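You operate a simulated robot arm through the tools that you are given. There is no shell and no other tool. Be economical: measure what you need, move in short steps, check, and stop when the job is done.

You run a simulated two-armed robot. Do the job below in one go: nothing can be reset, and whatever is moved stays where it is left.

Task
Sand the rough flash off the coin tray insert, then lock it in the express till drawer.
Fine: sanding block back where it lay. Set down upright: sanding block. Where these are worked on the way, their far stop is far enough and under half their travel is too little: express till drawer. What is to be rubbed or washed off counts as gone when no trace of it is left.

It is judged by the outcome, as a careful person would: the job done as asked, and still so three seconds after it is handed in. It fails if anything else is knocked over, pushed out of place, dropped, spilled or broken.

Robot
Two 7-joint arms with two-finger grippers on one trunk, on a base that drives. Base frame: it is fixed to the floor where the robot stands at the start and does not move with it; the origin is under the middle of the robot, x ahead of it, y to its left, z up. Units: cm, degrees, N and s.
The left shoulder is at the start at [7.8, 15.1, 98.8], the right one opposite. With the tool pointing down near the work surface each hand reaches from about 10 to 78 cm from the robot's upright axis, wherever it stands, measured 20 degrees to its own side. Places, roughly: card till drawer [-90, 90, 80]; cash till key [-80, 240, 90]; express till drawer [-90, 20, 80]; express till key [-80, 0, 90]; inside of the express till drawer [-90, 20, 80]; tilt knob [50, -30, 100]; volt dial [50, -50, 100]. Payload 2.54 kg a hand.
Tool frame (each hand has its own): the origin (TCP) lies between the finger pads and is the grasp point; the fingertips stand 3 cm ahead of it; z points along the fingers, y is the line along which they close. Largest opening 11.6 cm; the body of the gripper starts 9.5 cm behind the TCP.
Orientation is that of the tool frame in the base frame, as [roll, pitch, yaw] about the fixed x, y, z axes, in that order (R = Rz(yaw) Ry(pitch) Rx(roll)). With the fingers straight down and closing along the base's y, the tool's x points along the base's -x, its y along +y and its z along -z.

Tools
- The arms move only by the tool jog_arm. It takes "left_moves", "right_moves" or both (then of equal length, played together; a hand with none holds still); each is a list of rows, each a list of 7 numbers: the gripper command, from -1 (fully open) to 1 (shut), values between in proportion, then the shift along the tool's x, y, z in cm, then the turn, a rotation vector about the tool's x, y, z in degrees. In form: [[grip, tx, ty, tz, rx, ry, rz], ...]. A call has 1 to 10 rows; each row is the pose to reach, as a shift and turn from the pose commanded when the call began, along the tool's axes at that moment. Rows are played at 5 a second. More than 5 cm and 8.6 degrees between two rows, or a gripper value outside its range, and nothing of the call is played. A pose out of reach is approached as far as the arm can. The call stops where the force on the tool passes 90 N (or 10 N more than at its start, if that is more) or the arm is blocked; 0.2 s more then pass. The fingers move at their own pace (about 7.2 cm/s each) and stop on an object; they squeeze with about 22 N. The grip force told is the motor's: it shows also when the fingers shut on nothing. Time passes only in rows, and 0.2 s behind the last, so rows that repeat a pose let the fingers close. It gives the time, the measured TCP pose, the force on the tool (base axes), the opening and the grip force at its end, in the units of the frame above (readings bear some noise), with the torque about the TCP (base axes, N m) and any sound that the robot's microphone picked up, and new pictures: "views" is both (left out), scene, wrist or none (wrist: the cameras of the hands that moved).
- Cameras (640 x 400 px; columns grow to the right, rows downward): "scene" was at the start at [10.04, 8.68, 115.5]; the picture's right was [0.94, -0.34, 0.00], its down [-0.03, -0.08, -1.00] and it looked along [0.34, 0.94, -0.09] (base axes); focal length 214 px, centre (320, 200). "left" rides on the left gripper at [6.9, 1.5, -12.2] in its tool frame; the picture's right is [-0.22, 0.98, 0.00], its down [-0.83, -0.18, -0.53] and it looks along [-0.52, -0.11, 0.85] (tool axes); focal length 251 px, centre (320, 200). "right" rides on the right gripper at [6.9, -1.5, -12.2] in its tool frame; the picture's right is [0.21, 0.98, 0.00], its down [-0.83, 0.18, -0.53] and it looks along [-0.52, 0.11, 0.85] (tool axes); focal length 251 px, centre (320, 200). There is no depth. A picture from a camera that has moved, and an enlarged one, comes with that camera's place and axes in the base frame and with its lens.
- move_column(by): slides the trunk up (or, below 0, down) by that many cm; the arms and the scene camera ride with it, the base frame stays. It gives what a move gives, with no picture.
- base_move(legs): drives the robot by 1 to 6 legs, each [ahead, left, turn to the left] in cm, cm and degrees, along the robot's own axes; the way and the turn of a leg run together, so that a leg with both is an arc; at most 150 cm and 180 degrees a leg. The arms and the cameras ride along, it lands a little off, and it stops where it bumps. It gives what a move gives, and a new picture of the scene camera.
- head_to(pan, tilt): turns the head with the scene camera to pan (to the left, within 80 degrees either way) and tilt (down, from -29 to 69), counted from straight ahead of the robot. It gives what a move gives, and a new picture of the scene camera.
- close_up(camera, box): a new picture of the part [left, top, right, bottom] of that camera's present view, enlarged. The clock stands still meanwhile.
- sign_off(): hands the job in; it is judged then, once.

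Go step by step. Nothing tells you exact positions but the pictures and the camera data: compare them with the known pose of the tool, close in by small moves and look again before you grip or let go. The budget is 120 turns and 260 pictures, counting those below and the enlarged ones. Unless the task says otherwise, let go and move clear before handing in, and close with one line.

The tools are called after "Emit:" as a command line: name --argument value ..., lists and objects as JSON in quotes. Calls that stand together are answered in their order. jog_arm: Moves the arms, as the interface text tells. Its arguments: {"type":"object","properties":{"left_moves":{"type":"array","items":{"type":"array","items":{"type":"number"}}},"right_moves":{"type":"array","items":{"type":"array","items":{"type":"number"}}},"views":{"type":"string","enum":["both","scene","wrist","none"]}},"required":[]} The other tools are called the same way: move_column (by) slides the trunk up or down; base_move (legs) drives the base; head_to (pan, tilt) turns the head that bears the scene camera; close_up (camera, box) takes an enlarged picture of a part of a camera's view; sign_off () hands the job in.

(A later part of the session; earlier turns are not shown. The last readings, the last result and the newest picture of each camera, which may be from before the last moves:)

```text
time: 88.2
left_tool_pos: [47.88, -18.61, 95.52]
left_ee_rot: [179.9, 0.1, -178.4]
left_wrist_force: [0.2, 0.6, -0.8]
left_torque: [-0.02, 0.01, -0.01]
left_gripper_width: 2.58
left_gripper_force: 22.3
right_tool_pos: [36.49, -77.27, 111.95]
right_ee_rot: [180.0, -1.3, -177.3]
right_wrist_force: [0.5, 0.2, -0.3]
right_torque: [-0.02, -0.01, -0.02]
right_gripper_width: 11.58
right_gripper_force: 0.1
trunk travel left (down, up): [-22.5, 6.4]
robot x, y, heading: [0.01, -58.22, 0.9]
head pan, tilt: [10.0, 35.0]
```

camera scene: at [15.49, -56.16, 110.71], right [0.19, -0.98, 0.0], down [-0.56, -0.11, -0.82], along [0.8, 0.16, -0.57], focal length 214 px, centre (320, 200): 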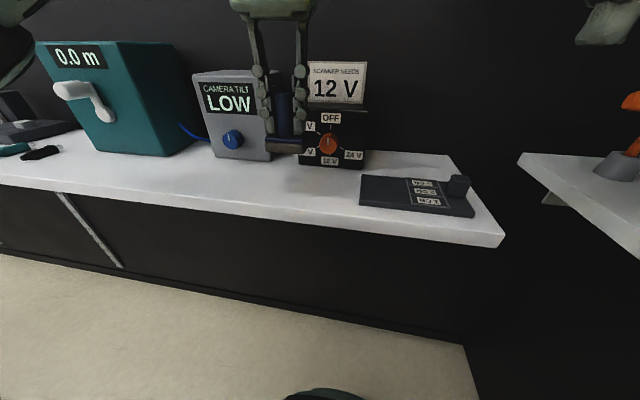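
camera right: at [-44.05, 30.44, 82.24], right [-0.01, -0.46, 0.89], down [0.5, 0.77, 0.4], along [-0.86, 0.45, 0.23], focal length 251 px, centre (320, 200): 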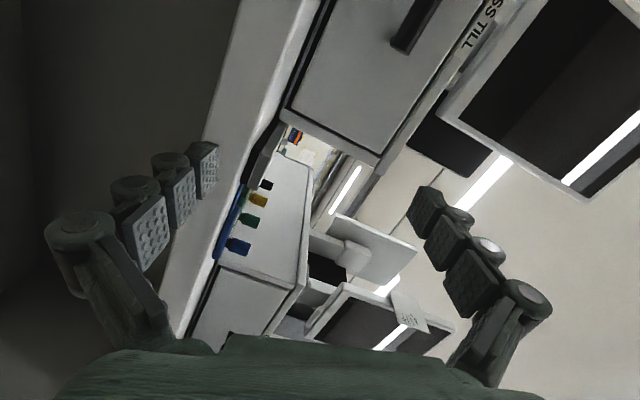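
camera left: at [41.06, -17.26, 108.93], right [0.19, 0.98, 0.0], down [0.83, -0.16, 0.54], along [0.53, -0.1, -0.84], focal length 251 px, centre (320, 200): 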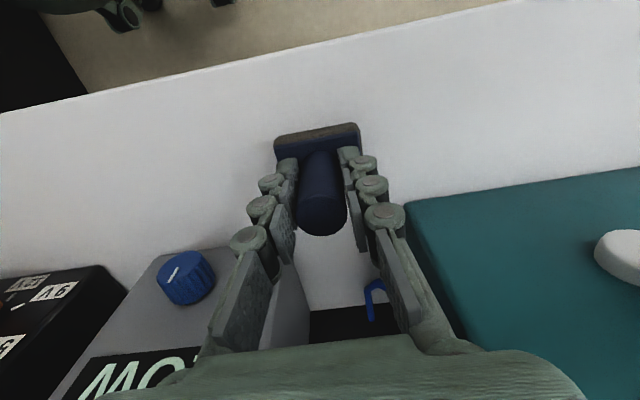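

Still no contact, so the block has slid a little up in the fingers; keep lowering and watch.

Emit:
jog_arm --left_moves '[[1, 0, 0, 0.2, 0, 0, 0], [1, 0, 0, 0.4, 0, 0, 0], [1, 0, 0, 0.4, 0, 0, 0]]' --views "both"

Emit:
close_up --camera "scene" --box '[120, 100, 220, 180]'

```text
time: 89.0
left_tool_pos: [47.84, -18.56, 95.54]
left_ee_rot: [180.0, 0.3, -178.2]
left_wrist_force: [4.0, 6.0, 19.8]
left_torque: [0.18, -0.25, 0.04]
left_gripper_width: 2.59
left_gripper_force: 22.4
right_tool_pos: [36.33, -77.34, 111.95]
right_ee_rot: [179.8, -1.3, -177.2]
right_wrist_force: [0.0, 0.4, -1.0]
right_torque: [0.02, -0.02, -0.01]
right_gripper_width: 11.59
right_gripper_force: 0.1
trunk travel left (down, up): [-22.5, 6.4]
robot x, y, heading: [-0.08, -57.98, 0.8]
head pan, tilt: [10.0, 35.0]
camera scene: at [15.43, -56.26, 110.75], right [0.19, -0.98, 0.0], down [-0.56, -0.11, -0.82], along [0.8, 0.16, -0.57], focal length 214 px, centre (320, 200)
camera left: at [40.86, -17.34, 107.63], right [0.18, 0.98, 0.0], down [0.83, -0.16, 0.54], along [0.53, -0.1, -0.84], focal length 251 px, centre (320, 200)
```

scene: 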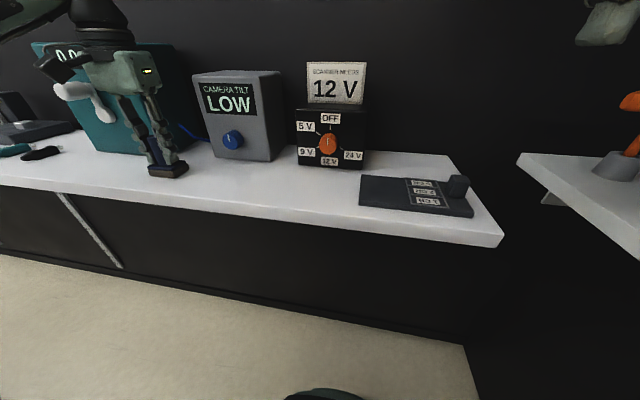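
left: 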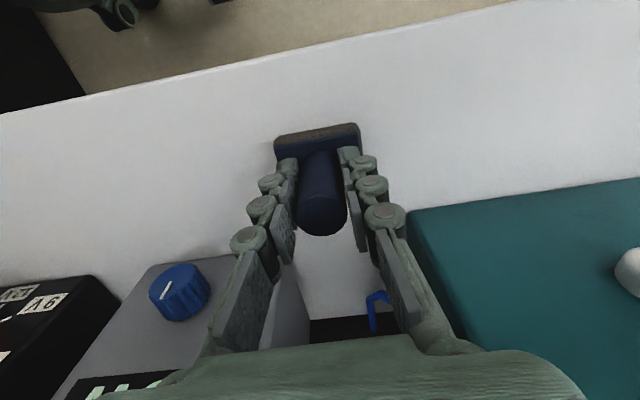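

```text
5.00 times, centred on (170, 140) of scene
camera zoom: at [15.43, -56.26, 110.75], right [0.19, -0.98, 0.0], down [-0.56, -0.11, -0.82], along [0.8, 0.16, -0.57], focal length 1072 px, centre (1070, 500)
```

zoom: 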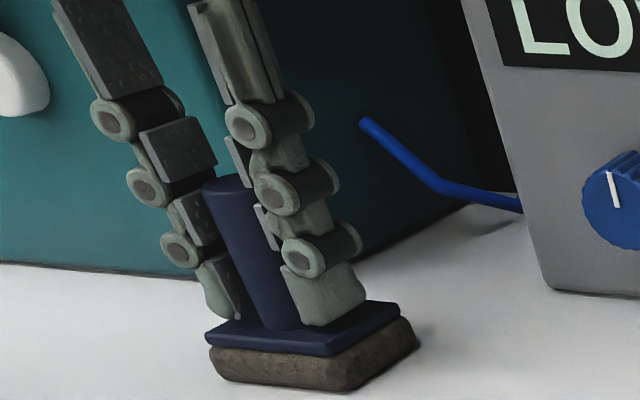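

Contact: the pad sits flat on the shelf. Ease pressure, open, and retreat upward.

Emit:
jog_arm --left_moves '[[1, 0, 0, -0.35, 0, 0, 0], [0.5, 0, 0, -0.35, 0, 0, 0], [-0.2, 0, 0, -0.35, 0, 0, 0], [-0.2, 0, 0, -0.35, 0, 0, 0], [-0.2, 0, 0, -3, 0, 0, 0], [-0.2, 0, 0, -8, 0, 0, 0], [-0.2, 0, 0, -13, 0, 0, 0], [-0.5, 4, 0, -17, 0, 0, 0], [-1, 8, -2, -19, 0, 0, 0]]' --views "both"

Emit:
close_up --camera "scene" --box '[120, 100, 220, 180]'

```text
refused: row 8 steps farther than a row can; nothing moved
```

```text
5.00 times, centred on (170, 140) of scene
camera zoom: at [15.43, -56.26, 110.75], right [0.19, -0.98, 0.0], down [-0.56, -0.11, -0.82], along [0.8, 0.16, -0.57], focal length 1072 px, centre (1070, 500)
```

zoom: 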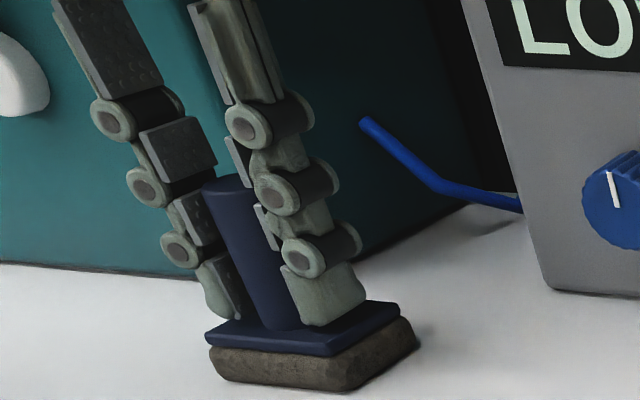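

Steps were too long; same move with shorter steps.

Emit:
jog_arm --left_moves '[[1, 0, 0, -0.35, 0, 0, 0], [0.5, 0, 0, -0.35, 0, 0, 0], [-0.2, 0, 0, -0.35, 0, 0, 0], [-0.2, 0, 0, -0.35, 0, 0, 0], [-0.2, 0, 0, -3, 0, 0, 0], [-0.2, 0, 0, -7, 0, 0, 0], [-0.2, 0, 0, -11, 0, 0, 0], [-0.2, 0, 0, -15, 0, 0, 0], [-0.5, 3, 0, -18, 0, 0, 0], [-1, 7, 0, -19, 0, 0, 0]]' --views "wrist"

Emit:
close_up --camera "scene" --box '[120, 100, 220, 180]'

```text
time: 91.2
left_tool_pos: [41.79, -18.76, 114.02]
left_ee_rot: [180.0, 0.1, -178.3]
left_wrist_force: [-0.5, 0.0, -0.6]
left_torque: [-0.02, 0.05, -0.02]
left_gripper_width: 11.57
left_gripper_force: 0.0
left hand out of reach, approached as far as the arm can: row 10
right_tool_pos: [36.39, -77.29, 111.9]
right_ee_rot: [179.9, -1.3, -177.2]
right_wrist_force: [0.4, 0.1, -0.1]
right_torque: [0.0, 0.01, 0.0]
right_gripper_width: 11.62
right_gripper_force: 0.1
trunk travel left (down, up): [-22.5, 6.4]
robot x, y, heading: [-0.2, -58.0, 0.9]
head pan, tilt: [10.0, 35.0]
camera left: at [34.79, -17.61, 126.1], right [0.19, 0.98, 0.0], down [0.83, -0.16, 0.53], along [0.53, -0.1, -0.85], focal length 251 px, centre (320, 200)
```

left: 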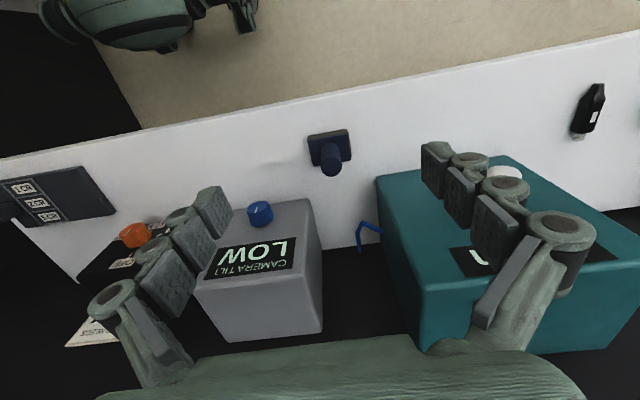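

```text
5.00 times, centred on (170, 140) of scene
camera zoom: at [15.52, -56.21, 110.7], right [0.19, -0.98, 0.0], down [-0.56, -0.11, -0.82], along [0.8, 0.16, -0.57], focal length 1072 px, centre (1070, 500)
```

zoom: 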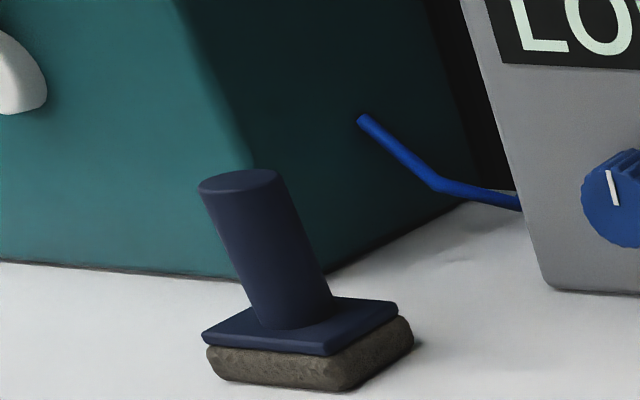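

The block stands upright at home. Next: the right hand goes above the insert's stub at about [48, -71.8, 94.5].

Emit:
jog_arm --right_moves '[[0, -4, 1.6, 1, 0, -0.5, 1], [0, -8, 3.3, 3, 0, -1, 2], [0, -11.8, 4.9, 5, 0, -1.3, 2.8], [0, -11.8, 4.9, 9, 0, -1.3, 2.8], [0, -11.8, 4.9, 12, 0, -1.3, 2.8]]' --views "both"

```text
time: 92.5
left_tool_pos: [41.78, -18.83, 114.03]
left_ee_rot: [179.9, 0.1, -178.3]
left_wrist_force: [1.4, -0.5, -0.9]
left_torque: [0.0, 0.01, -0.01]
left_gripper_width: 11.58
left_gripper_force: 0.0
right_tool_pos: [47.81, -72.06, 99.48]
right_ee_rot: [180.0, -0.2, 180.0]
right_wrist_force: [-0.6, -0.6, -0.2]
right_torque: [0.05, 0.0, 0.04]
right_gripper_width: 5.82
right_gripper_force: 0.1
trunk travel left (down, up): [-22.5, 6.4]
robot x, y, heading: [-0.02, -58.25, 1.0]
head pan, tilt: [10.0, 35.0]
camera scene: at [15.53, -56.22, 110.71], right [0.19, -0.98, 0.0], down [-0.56, -0.11, -0.82], along [0.8, 0.16, -0.57], focal length 214 px, centre (320, 200)
camera right: at [40.83, -73.45, 111.67], right [-0.21, 0.98, 0.0], down [0.83, 0.18, 0.53], along [0.52, 0.12, -0.85], focal length 251 px, centre (320, 200)
```

scene: 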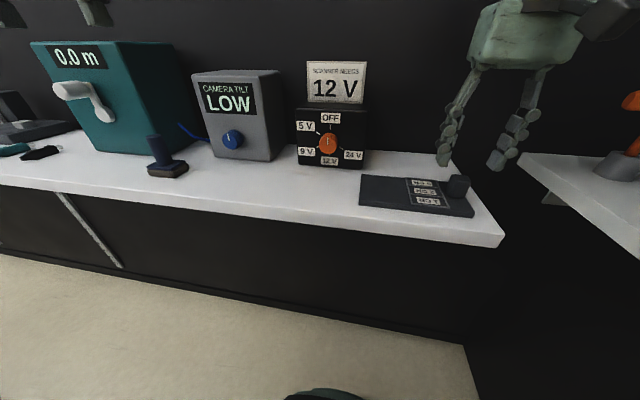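
right: 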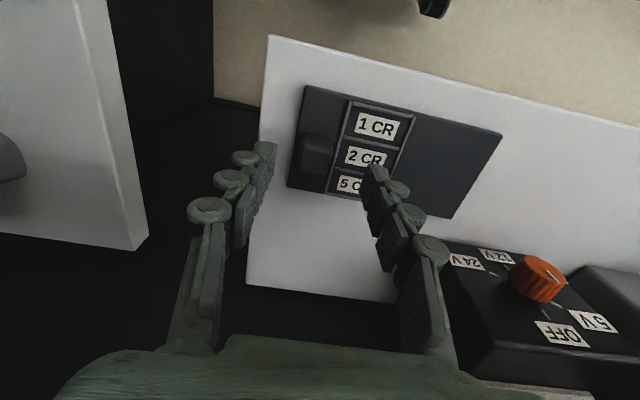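

The stub lies right beneath the hand by the wrist camera. Descend and grip.

Emit:
jog_arm --right_moves '[[0, 0, 0, 2, 0, 0, 0], [0, 0, 0, 4, 0, 0, 0], [0, 0, 0, 4.7, 0, 0, 0], [0.6, 0, 0, 4.7, 0, 0, 0], [1, 0, 0, 4.7, 0, 0, 0], [1, 0, 0, 4.7, 0, 0, 0]]' --views "both"

```text
time: 93.8
left_tool_pos: [41.78, -18.76, 113.92]
left_ee_rot: [-179.9, 0.1, -178.4]
left_wrist_force: [-0.6, -0.2, 0.2]
left_torque: [-0.01, 0.01, 0.01]
left_gripper_width: 11.61
left_gripper_force: 0.2
right_tool_pos: [47.67, -71.81, 94.85]
right_ee_rot: [179.9, -0.1, -179.9]
right_wrist_force: [0.0, 0.3, -0.3]
right_torque: [-0.02, -0.02, -0.04]
right_gripper_width: 2.43
right_gripper_force: 22.2
trunk travel left (down, up): [-22.5, 6.4]
robot x, y, heading: [-0.09, -58.03, 0.8]
head pan, tilt: [10.0, 35.0]
camera scene: at [15.51, -56.19, 110.71], right [0.19, -0.98, 0.0], down [-0.56, -0.11, -0.82], along [0.8, 0.16, -0.57], focal length 214 px, centre (320, 200)
camera right: at [40.83, -73.25, 107.08], right [-0.21, 0.98, 0.0], down [0.83, 0.18, 0.53], along [0.52, 0.12, -0.85], focal length 251 px, centre (320, 200)
```

scene: 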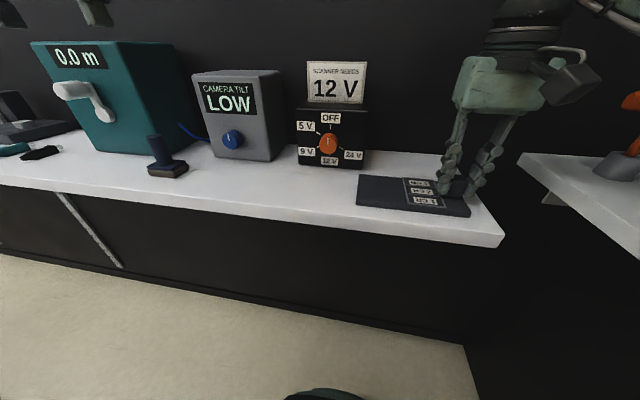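
right: 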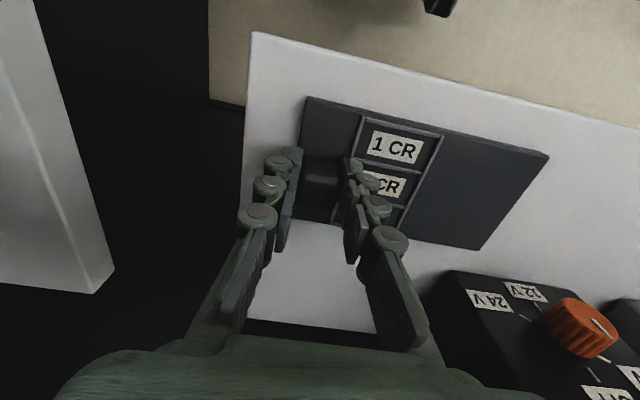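

Stub gripped (2.4 cm). Lift the insert and draw it back clear of the shelf, tucking the left hand in as well.

Emit:
jog_arm --right_moves '[[1, 0, 0, -1, 0, 0, 0], [1, 0, 0, -3, 0, 0, 0], [1, 0, 0, -6, 0, 0, 0], [1, 0, 0, -10, 0, 0, 0], [1, 4, 0, -12, 0, 0, 0], [1, 8, 0, -13, 0, 0, 0], [1, 12, 0, -13, 0, 0, 0], [1, 15, 0, -13, 0, 0, 0]]' --left_moves '[[-1, 3, 0, 0, 0, 0, 0], [-1, 6, 0, 0, 0, 0, 0], [-1, 9, 0, 0, 0, 0, 0], [-1, 11, 0, 0, 0, 0, 0], [-1, 11, -2, 0, 0, 0, 0], [-1, 11, -4, 0, 0, 0, 0], [-1, 11, -6, 0, 0, 0, 0], [-1, 11, -7, 0, 0, 0, 0]]' --views "both"

```text
time: 95.7
left_tool_pos: [33.82, -28.66, 111.48]
left_ee_rot: [179.9, 0.1, -178.2]
left_wrist_force: [0.2, -0.4, 0.0]
left_torque: [0.02, -0.02, -0.01]
left_gripper_width: 11.61
left_gripper_force: 0.1
left hand out of reach, approached as far as the arm can: row 1, 2, 3, 4, 5, 6, 7, 8
right_tool_pos: [32.59, -71.95, 108.1]
right_ee_rot: [179.9, 0.0, 179.9]
right_wrist_force: [0.2, -0.1, -1.2]
right_torque: [-0.05, 0.0, -0.02]
right_gripper_width: 2.43
right_gripper_force: 21.7
trunk travel left (down, up): [-22.5, 6.4]
robot x, y, heading: [-0.12, -57.92, 0.9]
head pan, tilt: [10.0, 35.0]
camera scene: at [15.49, -56.21, 110.71], right [0.19, -0.98, 0.0], down [-0.56, -0.11, -0.82], along [0.8, 0.16, -0.57], focal length 214 px, centre (320, 200)
camera right: at [25.66, -73.37, 120.24], right [-0.21, 0.98, 0.0], down [0.83, 0.18, 0.53], along [0.52, 0.12, -0.85], focal length 251 px, centre (320, 200)
camera left: at [26.9, -27.44, 123.65], right [0.18, 0.98, 0.0], down [0.83, -0.16, 0.54], along [0.53, -0.1, -0.84], focal length 251 px, centre (320, 200)
```

scene: 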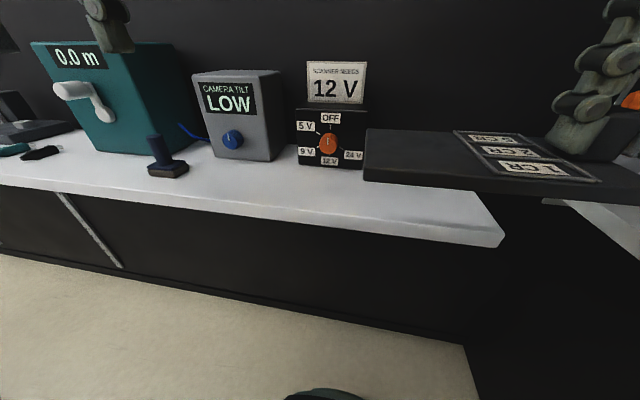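
right: 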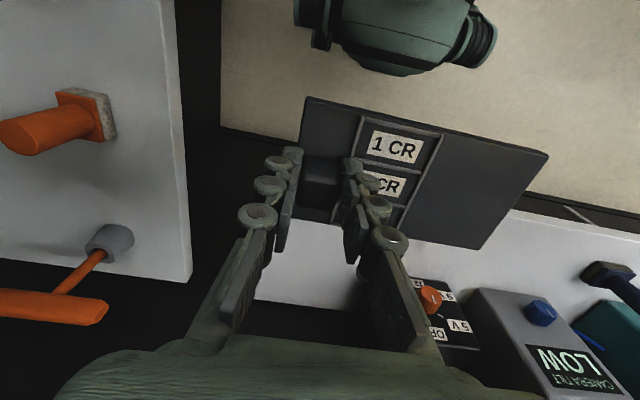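
left: 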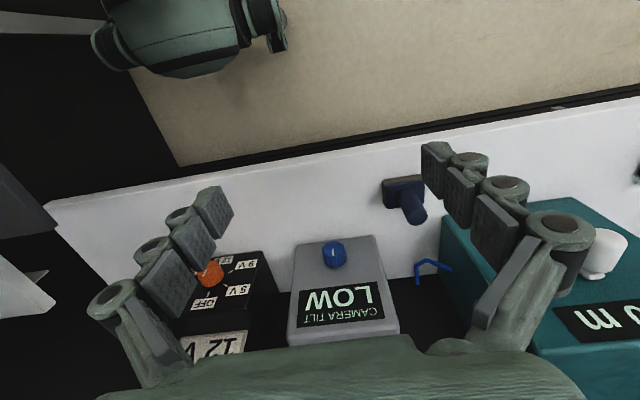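

The insert hangs level in the right hand. I'll drive left, turn round and come up facing the open drawer.

Emit:
base_move --legs '[[-2, 0, 0], [0, 45, 0], [0, 0, 90], [0, 0, 89], [0, -28, 0]]'

Emit:
head_to --pan 0 --tilt 30

```text
time: 103.5
left_tool_pos: [-9.4, 32.11, 111.46]
left_ee_rot: [-179.7, 0.1, -120.8]
left_wrist_force: [0.1, -0.3, -0.1]
left_torque: [-0.02, -0.02, 0.0]
left_gripper_width: 11.59
left_gripper_force: 0.1
right_tool_pos: [26.77, 7.3, 108.42]
right_ee_rot: [179.7, 0.7, -123.6]
right_wrist_force: [0.1, -0.7, -1.2]
right_torque: [-0.06, -0.06, 0.0]
right_gripper_width: 2.43
right_gripper_force: 22.3
trunk travel left (down, up): [-22.5, 6.4]
robot x, y, heading: [-2.59, -12.48, 58.0]
head pan, tilt: [10.0, 35.0]
stopped in leg 3: the robot was blocked; the commanded pose is now the measured one
camera scene: at [3.95, 1.53, 110.73], right [0.93, -0.37, 0.0], down [-0.21, -0.53, -0.82], along [0.31, 0.76, -0.57], focal length 214 px, centre (320, 200)
```

scene: 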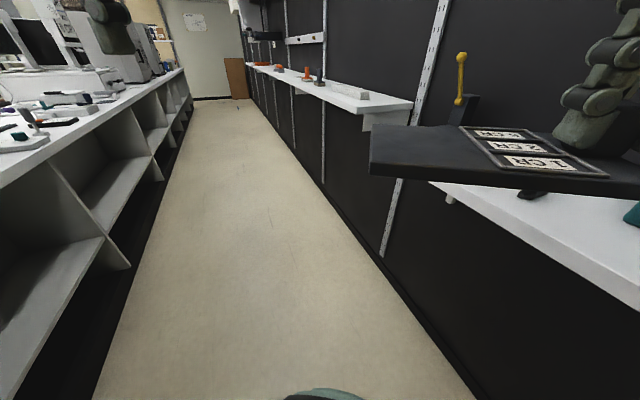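

```text
time: 104.2
left_tool_pos: [-9.38, 32.06, 111.36]
left_ee_rot: [-179.7, 0.0, -121.0]
left_wrist_force: [-0.5, 0.2, 0.3]
left_torque: [-0.03, -0.03, -0.02]
left_gripper_width: 11.59
left_gripper_force: 0.1
right_tool_pos: [26.67, 7.35, 108.45]
right_ee_rot: [179.7, 0.7, -123.7]
right_wrist_force: [0.5, -0.3, -0.9]
right_torque: [-0.07, -0.08, -0.02]
right_gripper_width: 2.44
right_gripper_force: 21.8
trunk travel left (down, up): [-22.5, 6.4]
robot x, y, heading: [-2.85, -12.25, 58.1]
head pan, tilt: [0.0, 30.0]
camera scene: at [5.42, 1.06, 111.52], right [0.85, -0.53, 0.0], down [-0.26, -0.43, -0.87], along [0.46, 0.74, -0.5], focal length 214 px, centre (320, 200)
```

scene: 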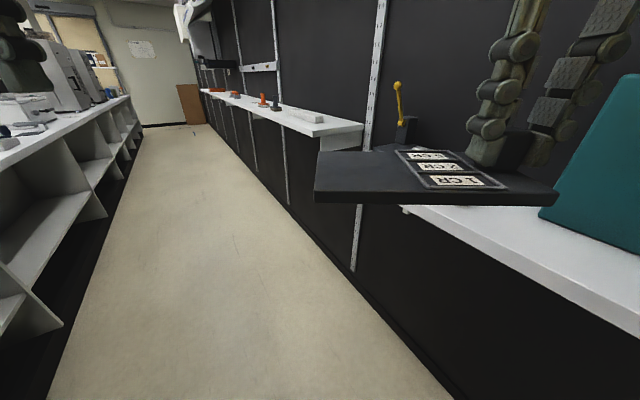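

The turn stopped at 58°, most likely the left elbow meeting the open drawer. I'll turn back, move farther from the drawer, and turn the other way, in front of a wider space.

Emit:
base_move --legs '[[0, 0, -57], [0, -20, 0], [-3, 0, 0], [0, 0, -60]]'

```text
time: 112.5
left_tool_pos: [36.8, -47.08, 111.37]
left_ee_rot: [-179.9, -0.1, 121.8]
left_wrist_force: [-0.8, 0.2, -0.5]
left_torque: [-0.03, 0.01, -0.06]
left_gripper_width: 11.6
left_gripper_force: 0.3
right_tool_pos: [-1.73, -67.95, 108.25]
right_ee_rot: [179.3, 0.3, 119.0]
right_wrist_force: [0.0, 0.0, -1.5]
right_torque: [0.01, 0.09, 0.01]
right_gripper_width: 2.44
right_gripper_force: 22.3
trunk travel left (down, up): [-22.5, 6.4]
robot x, y, heading: [-5.82, -32.23, -59.0]
head pan, tilt: [0.0, 30.0]
camera scene: at [2.62, -45.87, 111.48], right [-0.86, -0.51, 0.0], down [-0.26, 0.43, -0.87], along [0.44, -0.74, -0.5], focal length 214 px, centre (320, 200)
```

scene: 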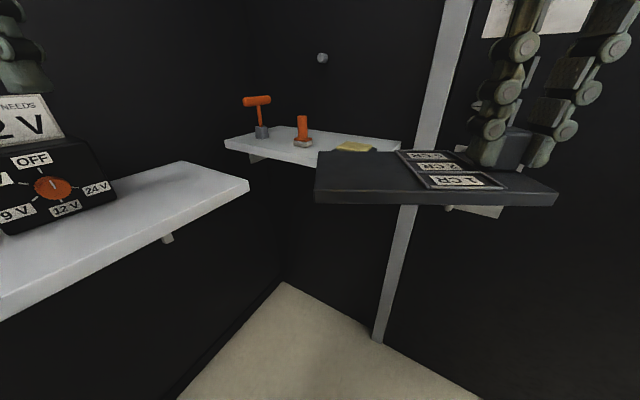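

Clear so far. Continue turning right in two steps.

Emit:
base_move --legs '[[0, 0, -60], [0, 0, -60.5]]'

```text
time: 118.3
left_tool_pos: [-39.38, -62.07, 111.32]
left_ee_rot: [-179.9, 0.0, 2.3]
left_wrist_force: [0.8, 0.3, 0.6]
left_torque: [-0.01, -0.01, -0.01]
left_gripper_width: 11.6
left_gripper_force: 0.0
right_tool_pos: [-38.59, -18.18, 108.33]
right_ee_rot: [179.4, 0.4, -0.3]
right_wrist_force: [-0.3, -0.2, -0.6]
right_torque: [0.1, -0.03, 0.01]
right_gripper_width: 2.39
right_gripper_force: 21.7
trunk travel left (down, up): [-22.5, 6.4]
robot x, y, heading: [-5.48, -32.49, -178.4]
head pan, tilt: [0.0, 30.0]
camera scene: at [-21.34, -32.64, 111.48], right [-0.02, 1.0, 0.0], down [0.5, 0.01, -0.87], along [-0.87, -0.02, -0.5], focal length 214 px, centre (320, 200)
```

scene: 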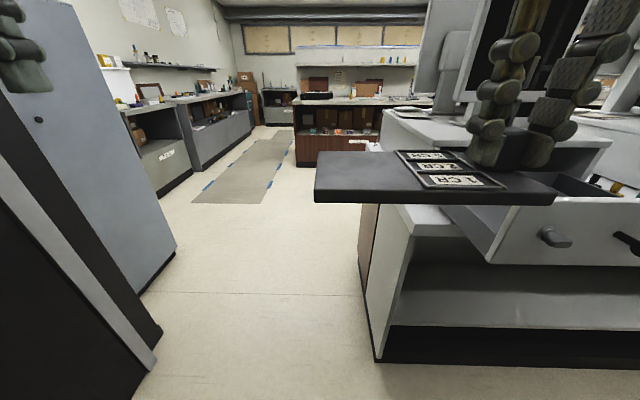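

Facing the till now, drawer still open. Slide right to line up.

Emit:
base_move --legs '[[0, -45, -1.6]]'

Emit:
head_to --pan 0 --tilt 45

Emit:
close_up --camera "right" --box '[0, 0, 640, 400]'

Emit:
close_up --camera "left" --box '[0, 0, 640, 400]'

```text
time: 123.2
left_tool_pos: [-40.65, -16.06, 111.34]
left_ee_rot: [-179.9, 0.0, 0.9]
left_wrist_force: [-0.2, 0.4, 0.1]
left_torque: [-0.01, -0.03, 0.0]
left_gripper_width: 11.59
left_gripper_force: 0.0
right_tool_pos: [-38.78, 27.66, 108.29]
right_ee_rot: [179.4, 0.4, -1.8]
right_wrist_force: [0.9, 0.8, -0.8]
right_torque: [0.05, 0.02, -0.01]
right_gripper_width: 2.42
right_gripper_force: 22.6
trunk travel left (down, up): [-22.5, 6.4]
robot x, y, heading: [-6.18, 12.94, 180.1]
head pan, tilt: [0.0, 30.0]
camera scene: at [-21.89, 12.89, 111.48], right [0.0, 1.0, 0.0], down [0.5, 0.0, -0.87], along [-0.87, 0.0, -0.5], focal length 214 px, centre (320, 200)
```

scene: 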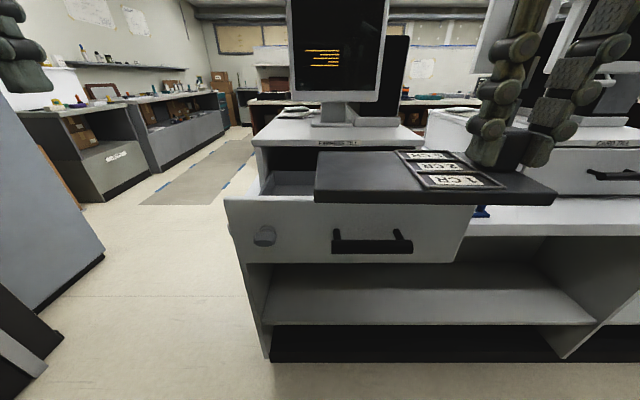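

```text
time: 123.9
left_tool_pos: [-40.91, -16.05, 111.36]
left_ee_rot: [-180.0, -0.1, 0.9]
left_wrist_force: [-0.8, 0.2, -0.3]
left_torque: [-0.03, 0.0, -0.01]
left_gripper_width: 11.59
left_gripper_force: 0.1
right_tool_pos: [-38.82, 27.73, 108.24]
right_ee_rot: [179.4, 0.3, -1.9]
right_wrist_force: [0.5, 0.3, -1.1]
right_torque: [0.06, -0.01, 0.04]
right_gripper_width: 2.41
right_gripper_force: 21.7
trunk travel left (down, up): [-22.5, 6.4]
robot x, y, heading: [-6.23, 13.03, 180.2]
head pan, tilt: [0.0, 45.0]
camera scene: at [-20.98, 12.88, 109.23], right [0.0, 1.0, 0.0], down [0.71, 0.0, -0.71], along [-0.71, 0.0, -0.71], focal length 214 px, centre (320, 200)
```

scene: 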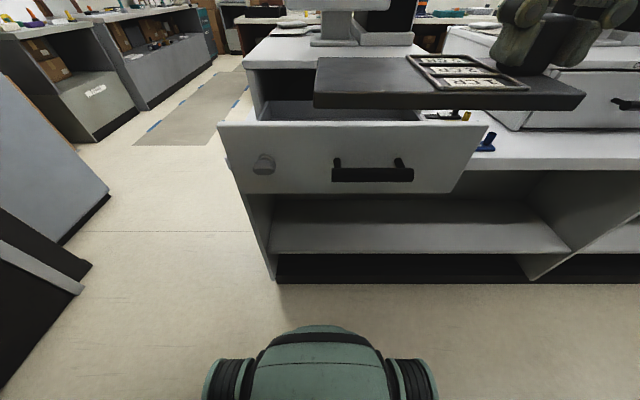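

```text
1.00 times, centred on (320, 200) of right (not enlarged: the box is as wide or as high as the picture)
camera zoom: at [-31.76, 29.28, 120.44], right [0.18, -0.98, 0.01], down [-0.83, -0.15, 0.54], along [-0.53, -0.11, -0.84], focal length 251 px, centre (320, 200)
```

zoom: 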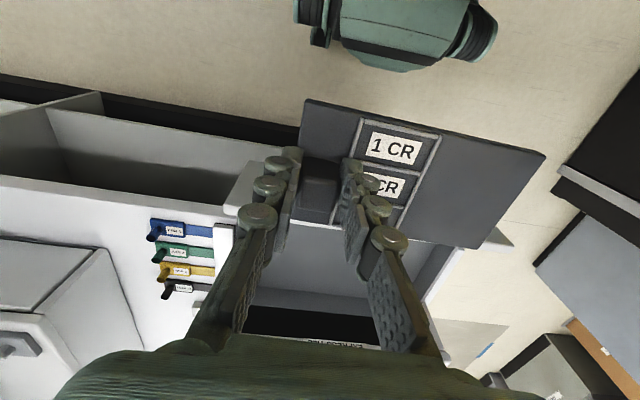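

```text
1.00 times, centred on (320, 200) of left (not enlarged: the box is as wide or as high as the picture)
camera zoom: at [-33.85, -17.49, 123.55], right [-0.2, -0.98, 0.0], down [-0.83, 0.17, 0.53], along [-0.52, 0.11, -0.85], focal length 251 px, centre (320, 200)
```

zoom: 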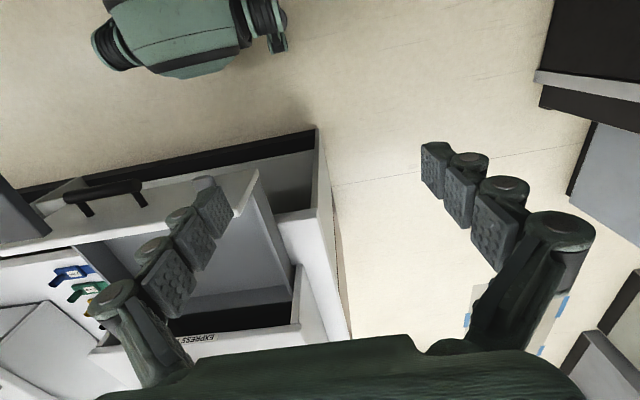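

The drawer interior spans roughly x -53 to -79, y 1 to 35, floor near z≈82. I'll carry the insert forward over it, high above the front wall.

Emit:
jog_arm --right_moves '[[1, -4, 1, 0, 0, 0, -1], [1, -8, 2, 0, 0, 0, -1.9], [1, -12, 3, 0, 0, 0, -1.9], [1, -16, 4, 0, 0, 0, -1.9], [1, -20, 4.5, 0, 0, 0, -1.9], [1, -24, 4.5, 0, 0, 0, -1.9], [1, -25.6, 4.5, 1, 0, 0, -1.9]]' --views "both"

Emit:
close_up --camera "left" --box '[0, 80, 360, 360]'

```text
time: 125.5
left_tool_pos: [-40.83, -15.96, 111.39]
left_ee_rot: [-179.9, -0.1, 1.0]
left_wrist_force: [0.0, 1.0, 0.3]
left_torque: [0.03, 0.01, -0.03]
left_gripper_width: 11.6
left_gripper_force: 0.0
right_tool_pos: [-64.45, 24.21, 107.52]
right_ee_rot: [179.4, 0.5, 0.1]
right_wrist_force: [0.0, 0.0, -0.8]
right_torque: [0.08, -0.02, 0.0]
right_gripper_width: 2.43
right_gripper_force: 21.7
trunk travel left (down, up): [-22.5, 6.4]
robot x, y, heading: [-5.89, 12.78, 179.8]
head pan, tilt: [0.0, 45.0]
camera scene: at [-21.0, 12.88, 109.22], right [0.0, 1.0, 0.0], down [0.71, 0.0, -0.71], along [-0.71, 0.0, -0.71], focal length 214 px, centre (320, 200)
camera right: at [-57.49, 26.03, 119.62], right [0.22, -0.98, 0.01], down [-0.82, -0.18, 0.54], along [-0.53, -0.12, -0.84], focal length 251 px, centre (320, 200)
```

scene: 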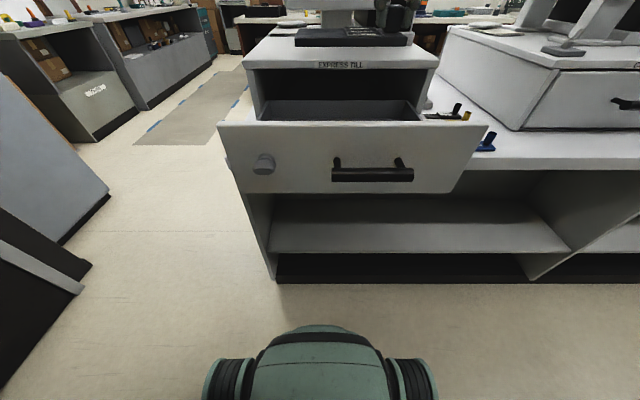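
right: 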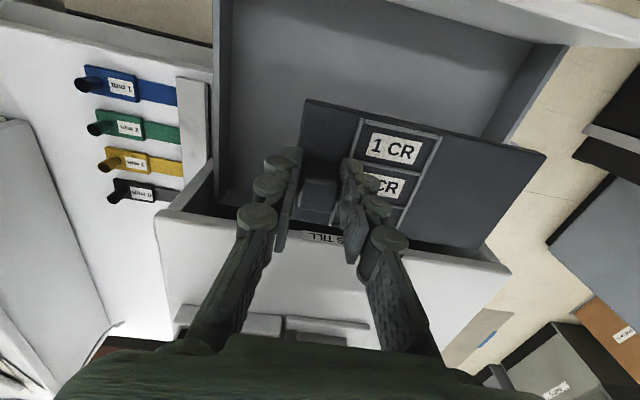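

```text
1.43 times, centred on (180, 220) of left
camera zoom: at [-33.89, -17.49, 123.54], right [-0.2, -0.98, 0.0], down [-0.83, 0.17, 0.53], along [-0.52, 0.11, -0.85], focal length 359 px, centre (520, 171)
```

zoom: 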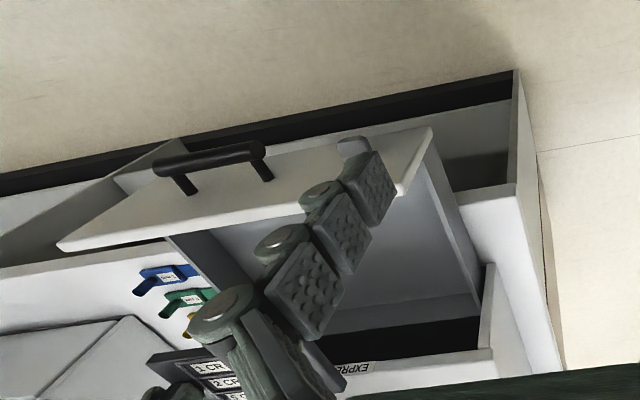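

The insert is over the middle of the open drawer with clearance on all sides. Lower it.

Emit:
jog_arm --right_moves '[[1, 0, 0, 3, 0, 0, 0], [1, 0, 0, 6, 0, 0, 0], [1, 0, 0, 9, 0, 0, 0], [1, 0, 0, 12, 0, 0, 0], [1, 0, 0, 15, 0, 0, 0], [1, 0, 0, 17, 0, 0, 0]]' --views "both"

```text
time: 126.9
left_tool_pos: [-40.78, -15.99, 111.44]
left_ee_rot: [-179.9, -0.1, 0.9]
left_wrist_force: [-0.2, -0.4, -0.9]
left_torque: [-0.01, -0.01, 0.0]
left_gripper_width: 11.61
left_gripper_force: 0.0
right_tool_pos: [-64.67, 24.0, 90.4]
right_ee_rot: [179.4, 0.5, 0.0]
right_wrist_force: [0.5, 0.1, -1.9]
right_torque: [0.06, 0.0, -0.01]
right_gripper_width: 2.42
right_gripper_force: 22.3
trunk travel left (down, up): [-22.5, 6.4]
robot x, y, heading: [-6.49, 12.65, 179.8]
head pan, tilt: [0.0, 45.0]
camera scene: at [-21.0, 12.88, 109.22], right [0.0, 1.0, 0.0], down [0.71, 0.0, -0.71], along [-0.71, 0.0, -0.71], focal length 214 px, centre (320, 200)
camera right: at [-57.66, 25.78, 102.57], right [0.22, -0.98, 0.01], down [-0.82, -0.18, 0.54], along [-0.53, -0.12, -0.84], focal length 251 px, centre (320, 200)
```

scene: 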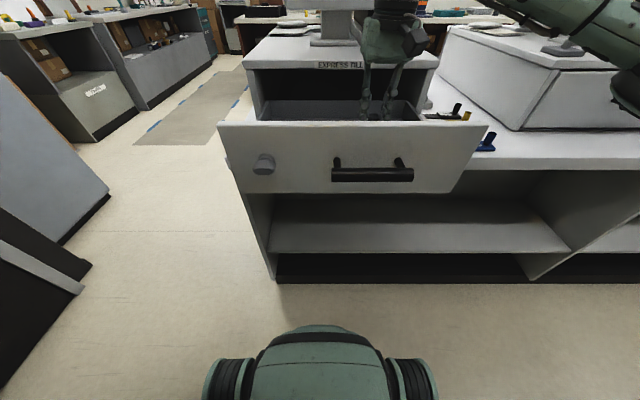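
right: 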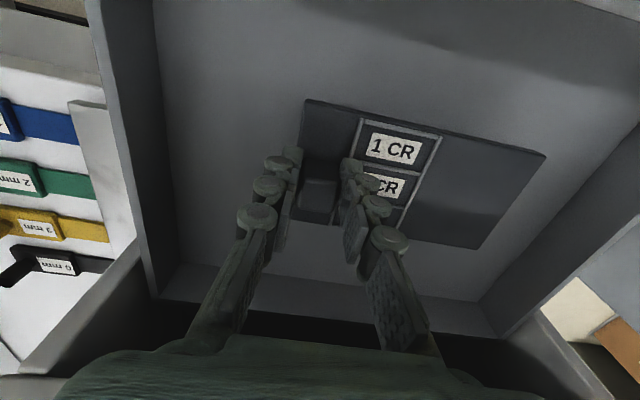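

The insert is inside the drawer, close to the floor. Continue down until contact.

Emit:
jog_arm --right_moves '[[1, 0, 0, 0.5, 0, 0, 0], [1, 0, 0, 1, 0, 0, 0], [1, 0, 0, 1.5, 0, 0, 0], [1, 0, 0, 2, 0, 0, 0]]' --views "none"

```text
time: 127.9
left_tool_pos: [-40.92, -16.12, 111.47]
left_ee_rot: [-179.8, -0.2, 0.9]
left_wrist_force: [0.8, 0.0, 0.5]
left_torque: [-0.01, 0.01, -0.02]
left_gripper_width: 11.6
left_gripper_force: 0.0
right_tool_pos: [-64.66, 23.83, 88.51]
right_ee_rot: [179.3, 0.4, 0.2]
right_wrist_force: [-0.5, 0.2, -0.9]
right_torque: [0.1, -0.01, -0.01]
right_gripper_width: 2.43
right_gripper_force: 22.3
trunk travel left (down, up): [-22.5, 6.4]
robot x, y, heading: [-6.03, 12.9, 179.8]
head pan, tilt: [0.0, 45.0]
```

Emit:
jog_arm --right_moves '[[1, 0, 0, 0.4, 0, 0, 0], [1, 0, 0, 0.8, 0, 0, 0], [1, 0, 0, 1.1, 0, 0, 0]]' --views "none"

```text
time: 128.7
left_tool_pos: [-40.73, -15.95, 111.38]
left_ee_rot: [-179.9, -0.1, 0.9]
left_wrist_force: [0.3, -0.4, 0.4]
left_torque: [0.03, 0.0, 0.0]
left_gripper_width: 11.6
left_gripper_force: 0.1
right_tool_pos: [-64.76, 23.88, 87.39]
right_ee_rot: [179.4, 0.6, 0.0]
right_wrist_force: [0.0, -0.3, -1.9]
right_torque: [0.07, -0.02, -0.01]
right_gripper_width: 2.41
right_gripper_force: 22.2
trunk travel left (down, up): [-22.5, 6.4]
robot x, y, heading: [-6.1, 12.58, 179.8]
head pan, tilt: [0.0, 45.0]
```

Emit:
jog_arm --right_moves '[[1, 0, 0, 0.4, 0, 0, 0], [1, 0, 0, 0.8, 0, 0, 0], [1, 0, 0, 1.1, 0, 0, 0]]' --views "wrist"

```text
time: 129.5
left_tool_pos: [-40.56, -16.01, 111.52]
left_ee_rot: [-179.9, 0.0, 0.9]
left_wrist_force: [0.9, -0.4, -0.2]
left_torque: [0.0, -0.03, 0.0]
left_gripper_width: 11.6
left_gripper_force: 0.0
right_tool_pos: [-64.72, 23.86, 86.57]
right_ee_rot: [179.3, 0.8, -0.1]
right_wrist_force: [-0.7, 0.9, 21.3]
right_torque: [-0.31, 0.13, -0.05]
right_gripper_width: 2.44
right_gripper_force: 20.2
trunk travel left (down, up): [-22.5, 6.4]
robot x, y, heading: [-5.75, 12.72, 180.0]
head pan, tilt: [0.0, 45.0]
camera right: at [-57.61, 25.59, 98.74], right [0.21, -0.98, 0.01], down [-0.82, -0.17, 0.55], along [-0.53, -0.12, -0.84], focal length 251 px, centre (320, 200)
```

right: 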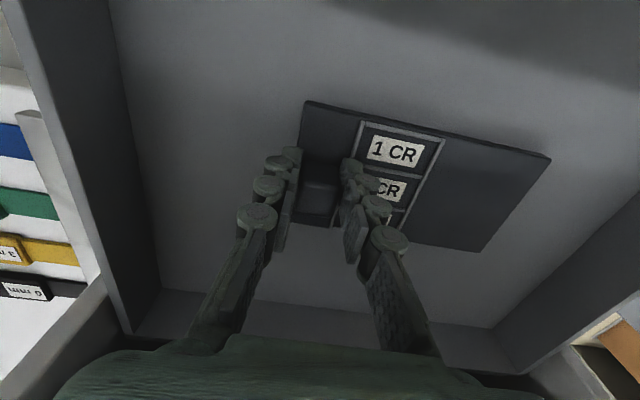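

The insert rests on the drawer floor (21 N). Ease off, release and lift the hand straight out.

Emit:
jog_arm --right_moves '[[1, 0, 0, -0.3, 0, 0, 0], [0.4, 0, 0, -0.3, 0, 0, 0], [0, 0, 0, -0.3, 0, 0, 0], [0, 0, 0, -0.3, 0, 0, 0], [0, 0, 0, -3, 0, 0, 0], [0, 0, 0, -7, 0, 0, 0], [0, 0, 0, -11, 0, 0, 0], [0, 0, 0, -15, 0, 0, 0], [0, 0, 0, -19, 0, 0, 0], [0, 0, 0, -22, 0, 0, 0]]' --views "wrist"

```text
time: 131.7
left_tool_pos: [-40.62, -16.07, 111.49]
left_ee_rot: [-179.9, -0.1, 0.8]
left_wrist_force: [-1.0, 0.3, -0.3]
left_torque: [0.01, -0.01, 0.0]
left_gripper_width: 11.63
left_gripper_force: 0.0
right_tool_pos: [-64.62, 23.98, 108.59]
right_ee_rot: [179.5, 0.4, 0.2]
right_wrist_force: [0.9, 1.2, -0.1]
right_torque: [0.0, -0.03, 0.0]
right_gripper_width: 5.78
right_gripper_force: 0.1
trunk travel left (down, up): [-22.5, 6.4]
robot x, y, heading: [-6.31, 12.91, 179.9]
head pan, tilt: [0.0, 45.0]
camera right: at [-57.65, 25.86, 120.67], right [0.22, -0.98, 0.01], down [-0.82, -0.18, 0.54], along [-0.53, -0.12, -0.84], focal length 251 px, centre (320, 200)
```

right: 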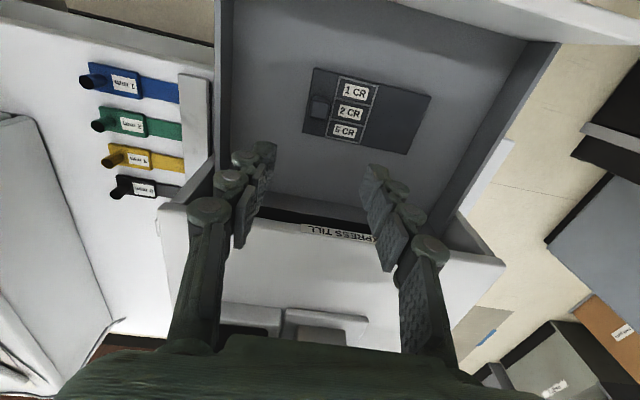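

The insert sits in the drawer. Now retract the right hand in front of the drawer with fingers shut, ready to push it closed on the bar.

Emit:
jog_arm --right_moves '[[1, 4, 0, 0, 0, 0, 0], [1, 8, 1, 0, 0, 0, 0], [1, 12, 2, 0, 0, 0, 0], [1, 16, 3, 0, 0, 0, 0], [1, 20, 4, 0, 0, 0, 0], [1, 24, 4, 0, 0, 0, 0], [1, 24, 4, 4, 0, 0, 0], [1, 24, 4, 8, 0, 0, 0], [1, 24, 4, 12, 0, 0, 0], [1, 24, 4, 16, 0, 0, 0]]' --views "both"

```text
time: 133.3
left_tool_pos: [-40.58, -15.92, 111.38]
left_ee_rot: [-179.8, -0.1, 0.9]
left_wrist_force: [-0.5, 0.7, 0.2]
left_torque: [-0.01, 0.04, 0.04]
left_gripper_width: 11.6
left_gripper_force: 0.0
right_tool_pos: [-40.77, 20.36, 105.99]
right_ee_rot: [178.5, -0.1, -1.1]
right_wrist_force: [-19.4, 3.7, 29.9]
right_torque: [-0.05, -5.15, 0.52]
right_gripper_width: 0.0
right_gripper_force: 22.2
trunk travel left (down, up): [-22.5, 6.4]
robot x, y, heading: [-6.21, 12.72, 180.1]
head pan, tilt: [0.0, 45.0]
stopped in row 7 (right hand): the force on the tool passed its limit at 106 N (the readings are from after the stop); the commanded pose is now the measured one
camera scene: at [-20.6, 13.0, 108.62], right [0.02, 1.0, 0.0], down [0.76, -0.01, -0.65], along [-0.65, 0.01, -0.76], focal length 214 px, centre (320, 200)
camera right: at [-33.93, 22.15, 118.03], right [0.2, -0.98, 0.03], down [-0.83, -0.15, 0.54], along [-0.52, -0.13, -0.84], focal length 251 px, centre (320, 200)
```

scene: 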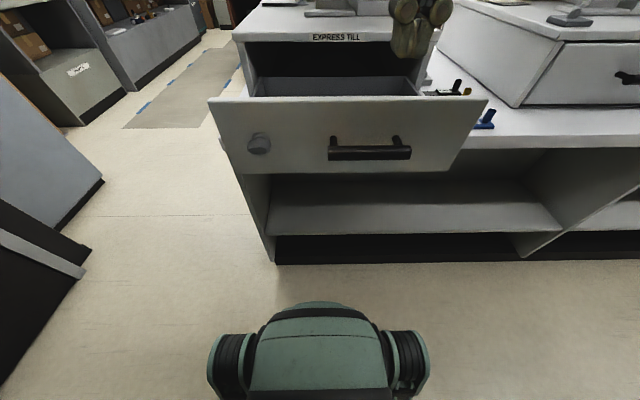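
right: 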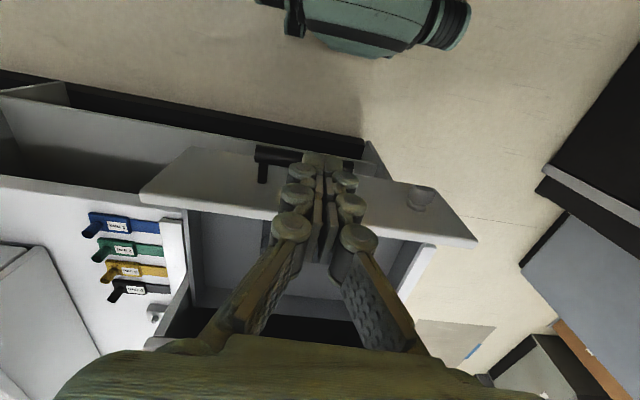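

The hand brushed the head while folded close to the body. I'll shift the hand forward again, then back the base 12 cm to get room.

Emit:
jog_arm --right_moves '[[1, -2, -2, -2, 0, 0, 0], [1, -6, -4, -2, 0, 0, 0], [1, -8, -4, -2, 0, 0, 0]]' --views "none"

Emit:
base_move --legs '[[-13, 0, 0]]'

Emit:
head_to --pan 0 --tilt 35

```text
time: 134.1
left_tool_pos: [-40.76, -16.06, 111.28]
left_ee_rot: [-179.9, 0.0, 0.8]
left_wrist_force: [1.1, -0.1, -0.5]
left_torque: [0.03, 0.0, -0.02]
left_gripper_width: 11.63
left_gripper_force: 0.0
right_tool_pos: [-48.63, 24.41, 107.36]
right_ee_rot: [178.8, 0.1, -0.7]
right_wrist_force: [-0.1, 1.0, -0.5]
right_torque: [-0.01, -0.02, 0.0]
right_gripper_width: 0.0
right_gripper_force: 21.9
trunk travel left (down, up): [-22.5, 6.4]
robot x, y, heading: [-5.82, 13.29, 180.3]
head pan, tilt: [0.0, 45.0]
```

```text
time: 135.4
left_tool_pos: [-28.0, -15.93, 111.41]
left_ee_rot: [-179.9, -0.1, 0.9]
left_wrist_force: [0.3, 0.0, 0.1]
left_torque: [-0.01, 0.03, 0.03]
left_gripper_width: 11.59
left_gripper_force: 0.1
right_tool_pos: [-35.78, 24.5, 107.48]
right_ee_rot: [178.7, 0.0, -0.9]
right_wrist_force: [0.1, 0.3, 0.0]
right_torque: [0.03, 0.03, 0.02]
right_gripper_width: 0.0
right_gripper_force: 22.0
trunk travel left (down, up): [-22.5, 6.4]
robot x, y, heading: [6.58, 12.83, 180.0]
head pan, tilt: [0.0, 45.0]
camera scene: at [-8.09, 12.87, 109.24], right [0.0, 1.0, 0.0], down [0.71, 0.0, -0.71], along [-0.71, 0.0, -0.71], focal length 214 px, centre (320, 200)
```

scene: 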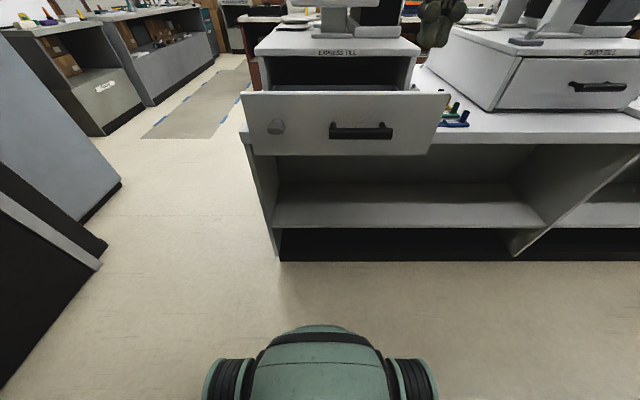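

```text
time: 136.1
left_tool_pos: [-27.94, -16.08, 111.36]
left_ee_rot: [-179.9, -0.1, 1.0]
left_wrist_force: [-0.2, -0.5, -0.4]
left_torque: [0.05, 0.0, -0.02]
left_gripper_width: 11.6
left_gripper_force: 0.0
right_tool_pos: [-35.89, 24.54, 107.45]
right_ee_rot: [178.8, 0.0, -0.7]
right_wrist_force: [0.0, -0.4, -0.8]
right_torque: [-0.02, 0.0, -0.03]
right_gripper_width: 0.02
right_gripper_force: 22.0
trunk travel left (down, up): [-22.5, 6.4]
robot x, y, heading: [6.6, 12.78, 180.0]
head pan, tilt: [0.0, 35.0]
camera scene: at [-8.82, 12.87, 110.7], right [0.0, 1.0, 0.0], down [0.57, 0.0, -0.82], along [-0.82, 0.0, -0.57], focal length 214 px, centre (320, 200)
```

scene: 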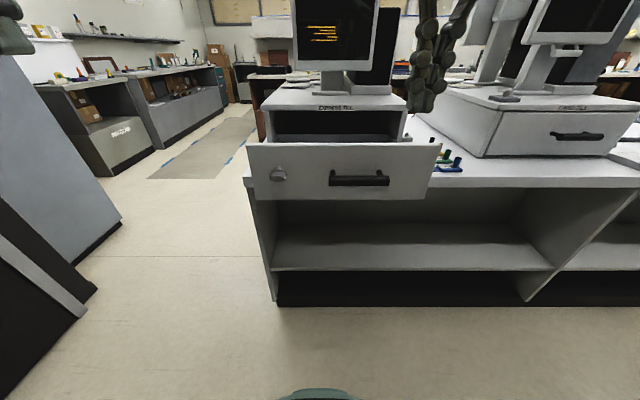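

Room now. Bring the closed right hand down in front of the bar.

Emit:
jog_arm --right_moves '[[1, -4, 2, 2, 0, 0, 0], [1, -5, 4, 5, 0, 0, 0], [1, -5, 4, 9, 0, 0, 0], [1, -5, 4, 13, 0, 0, 0], [1, -5, 4, 16.5, 0, 0, 0], [1, -5, 4, 18.9, 0, 0, 0]]' --views "both"

```text
time: 137.5
left_tool_pos: [-27.96, -15.97, 111.42]
left_ee_rot: [-179.9, -0.3, 0.9]
left_wrist_force: [0.7, 0.9, -0.3]
left_torque: [-0.01, -0.03, 0.0]
left_gripper_width: 11.58
left_gripper_force: 0.0
right_tool_pos: [-40.89, 20.33, 88.39]
right_ee_rot: [178.8, 0.0, -0.7]
right_wrist_force: [-0.5, 0.9, 0.4]
right_torque: [0.02, 0.02, 0.01]
right_gripper_width: 0.0
right_gripper_force: 21.9
trunk travel left (down, up): [-22.5, 6.4]
robot x, y, heading: [6.73, 12.7, 180.0]
head pan, tilt: [0.0, 35.0]
camera scene: at [-8.83, 12.88, 110.71], right [0.0, 1.0, 0.0], down [0.57, 0.0, -0.82], along [-0.82, 0.0, -0.57], focal length 214 px, centre (320, 200)
camera right: at [-34.02, 22.02, 100.61], right [0.2, -0.98, 0.02], down [-0.83, -0.16, 0.54], along [-0.52, -0.13, -0.84], focal length 251 px, centre (320, 200)
```

scene: 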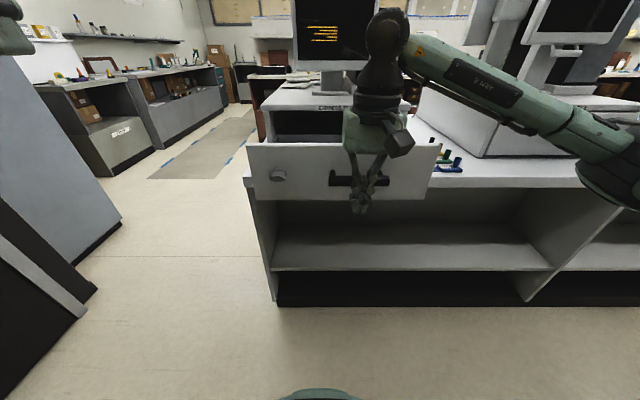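
right: 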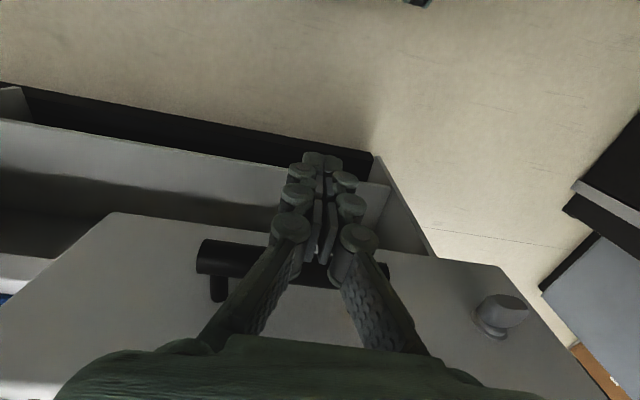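

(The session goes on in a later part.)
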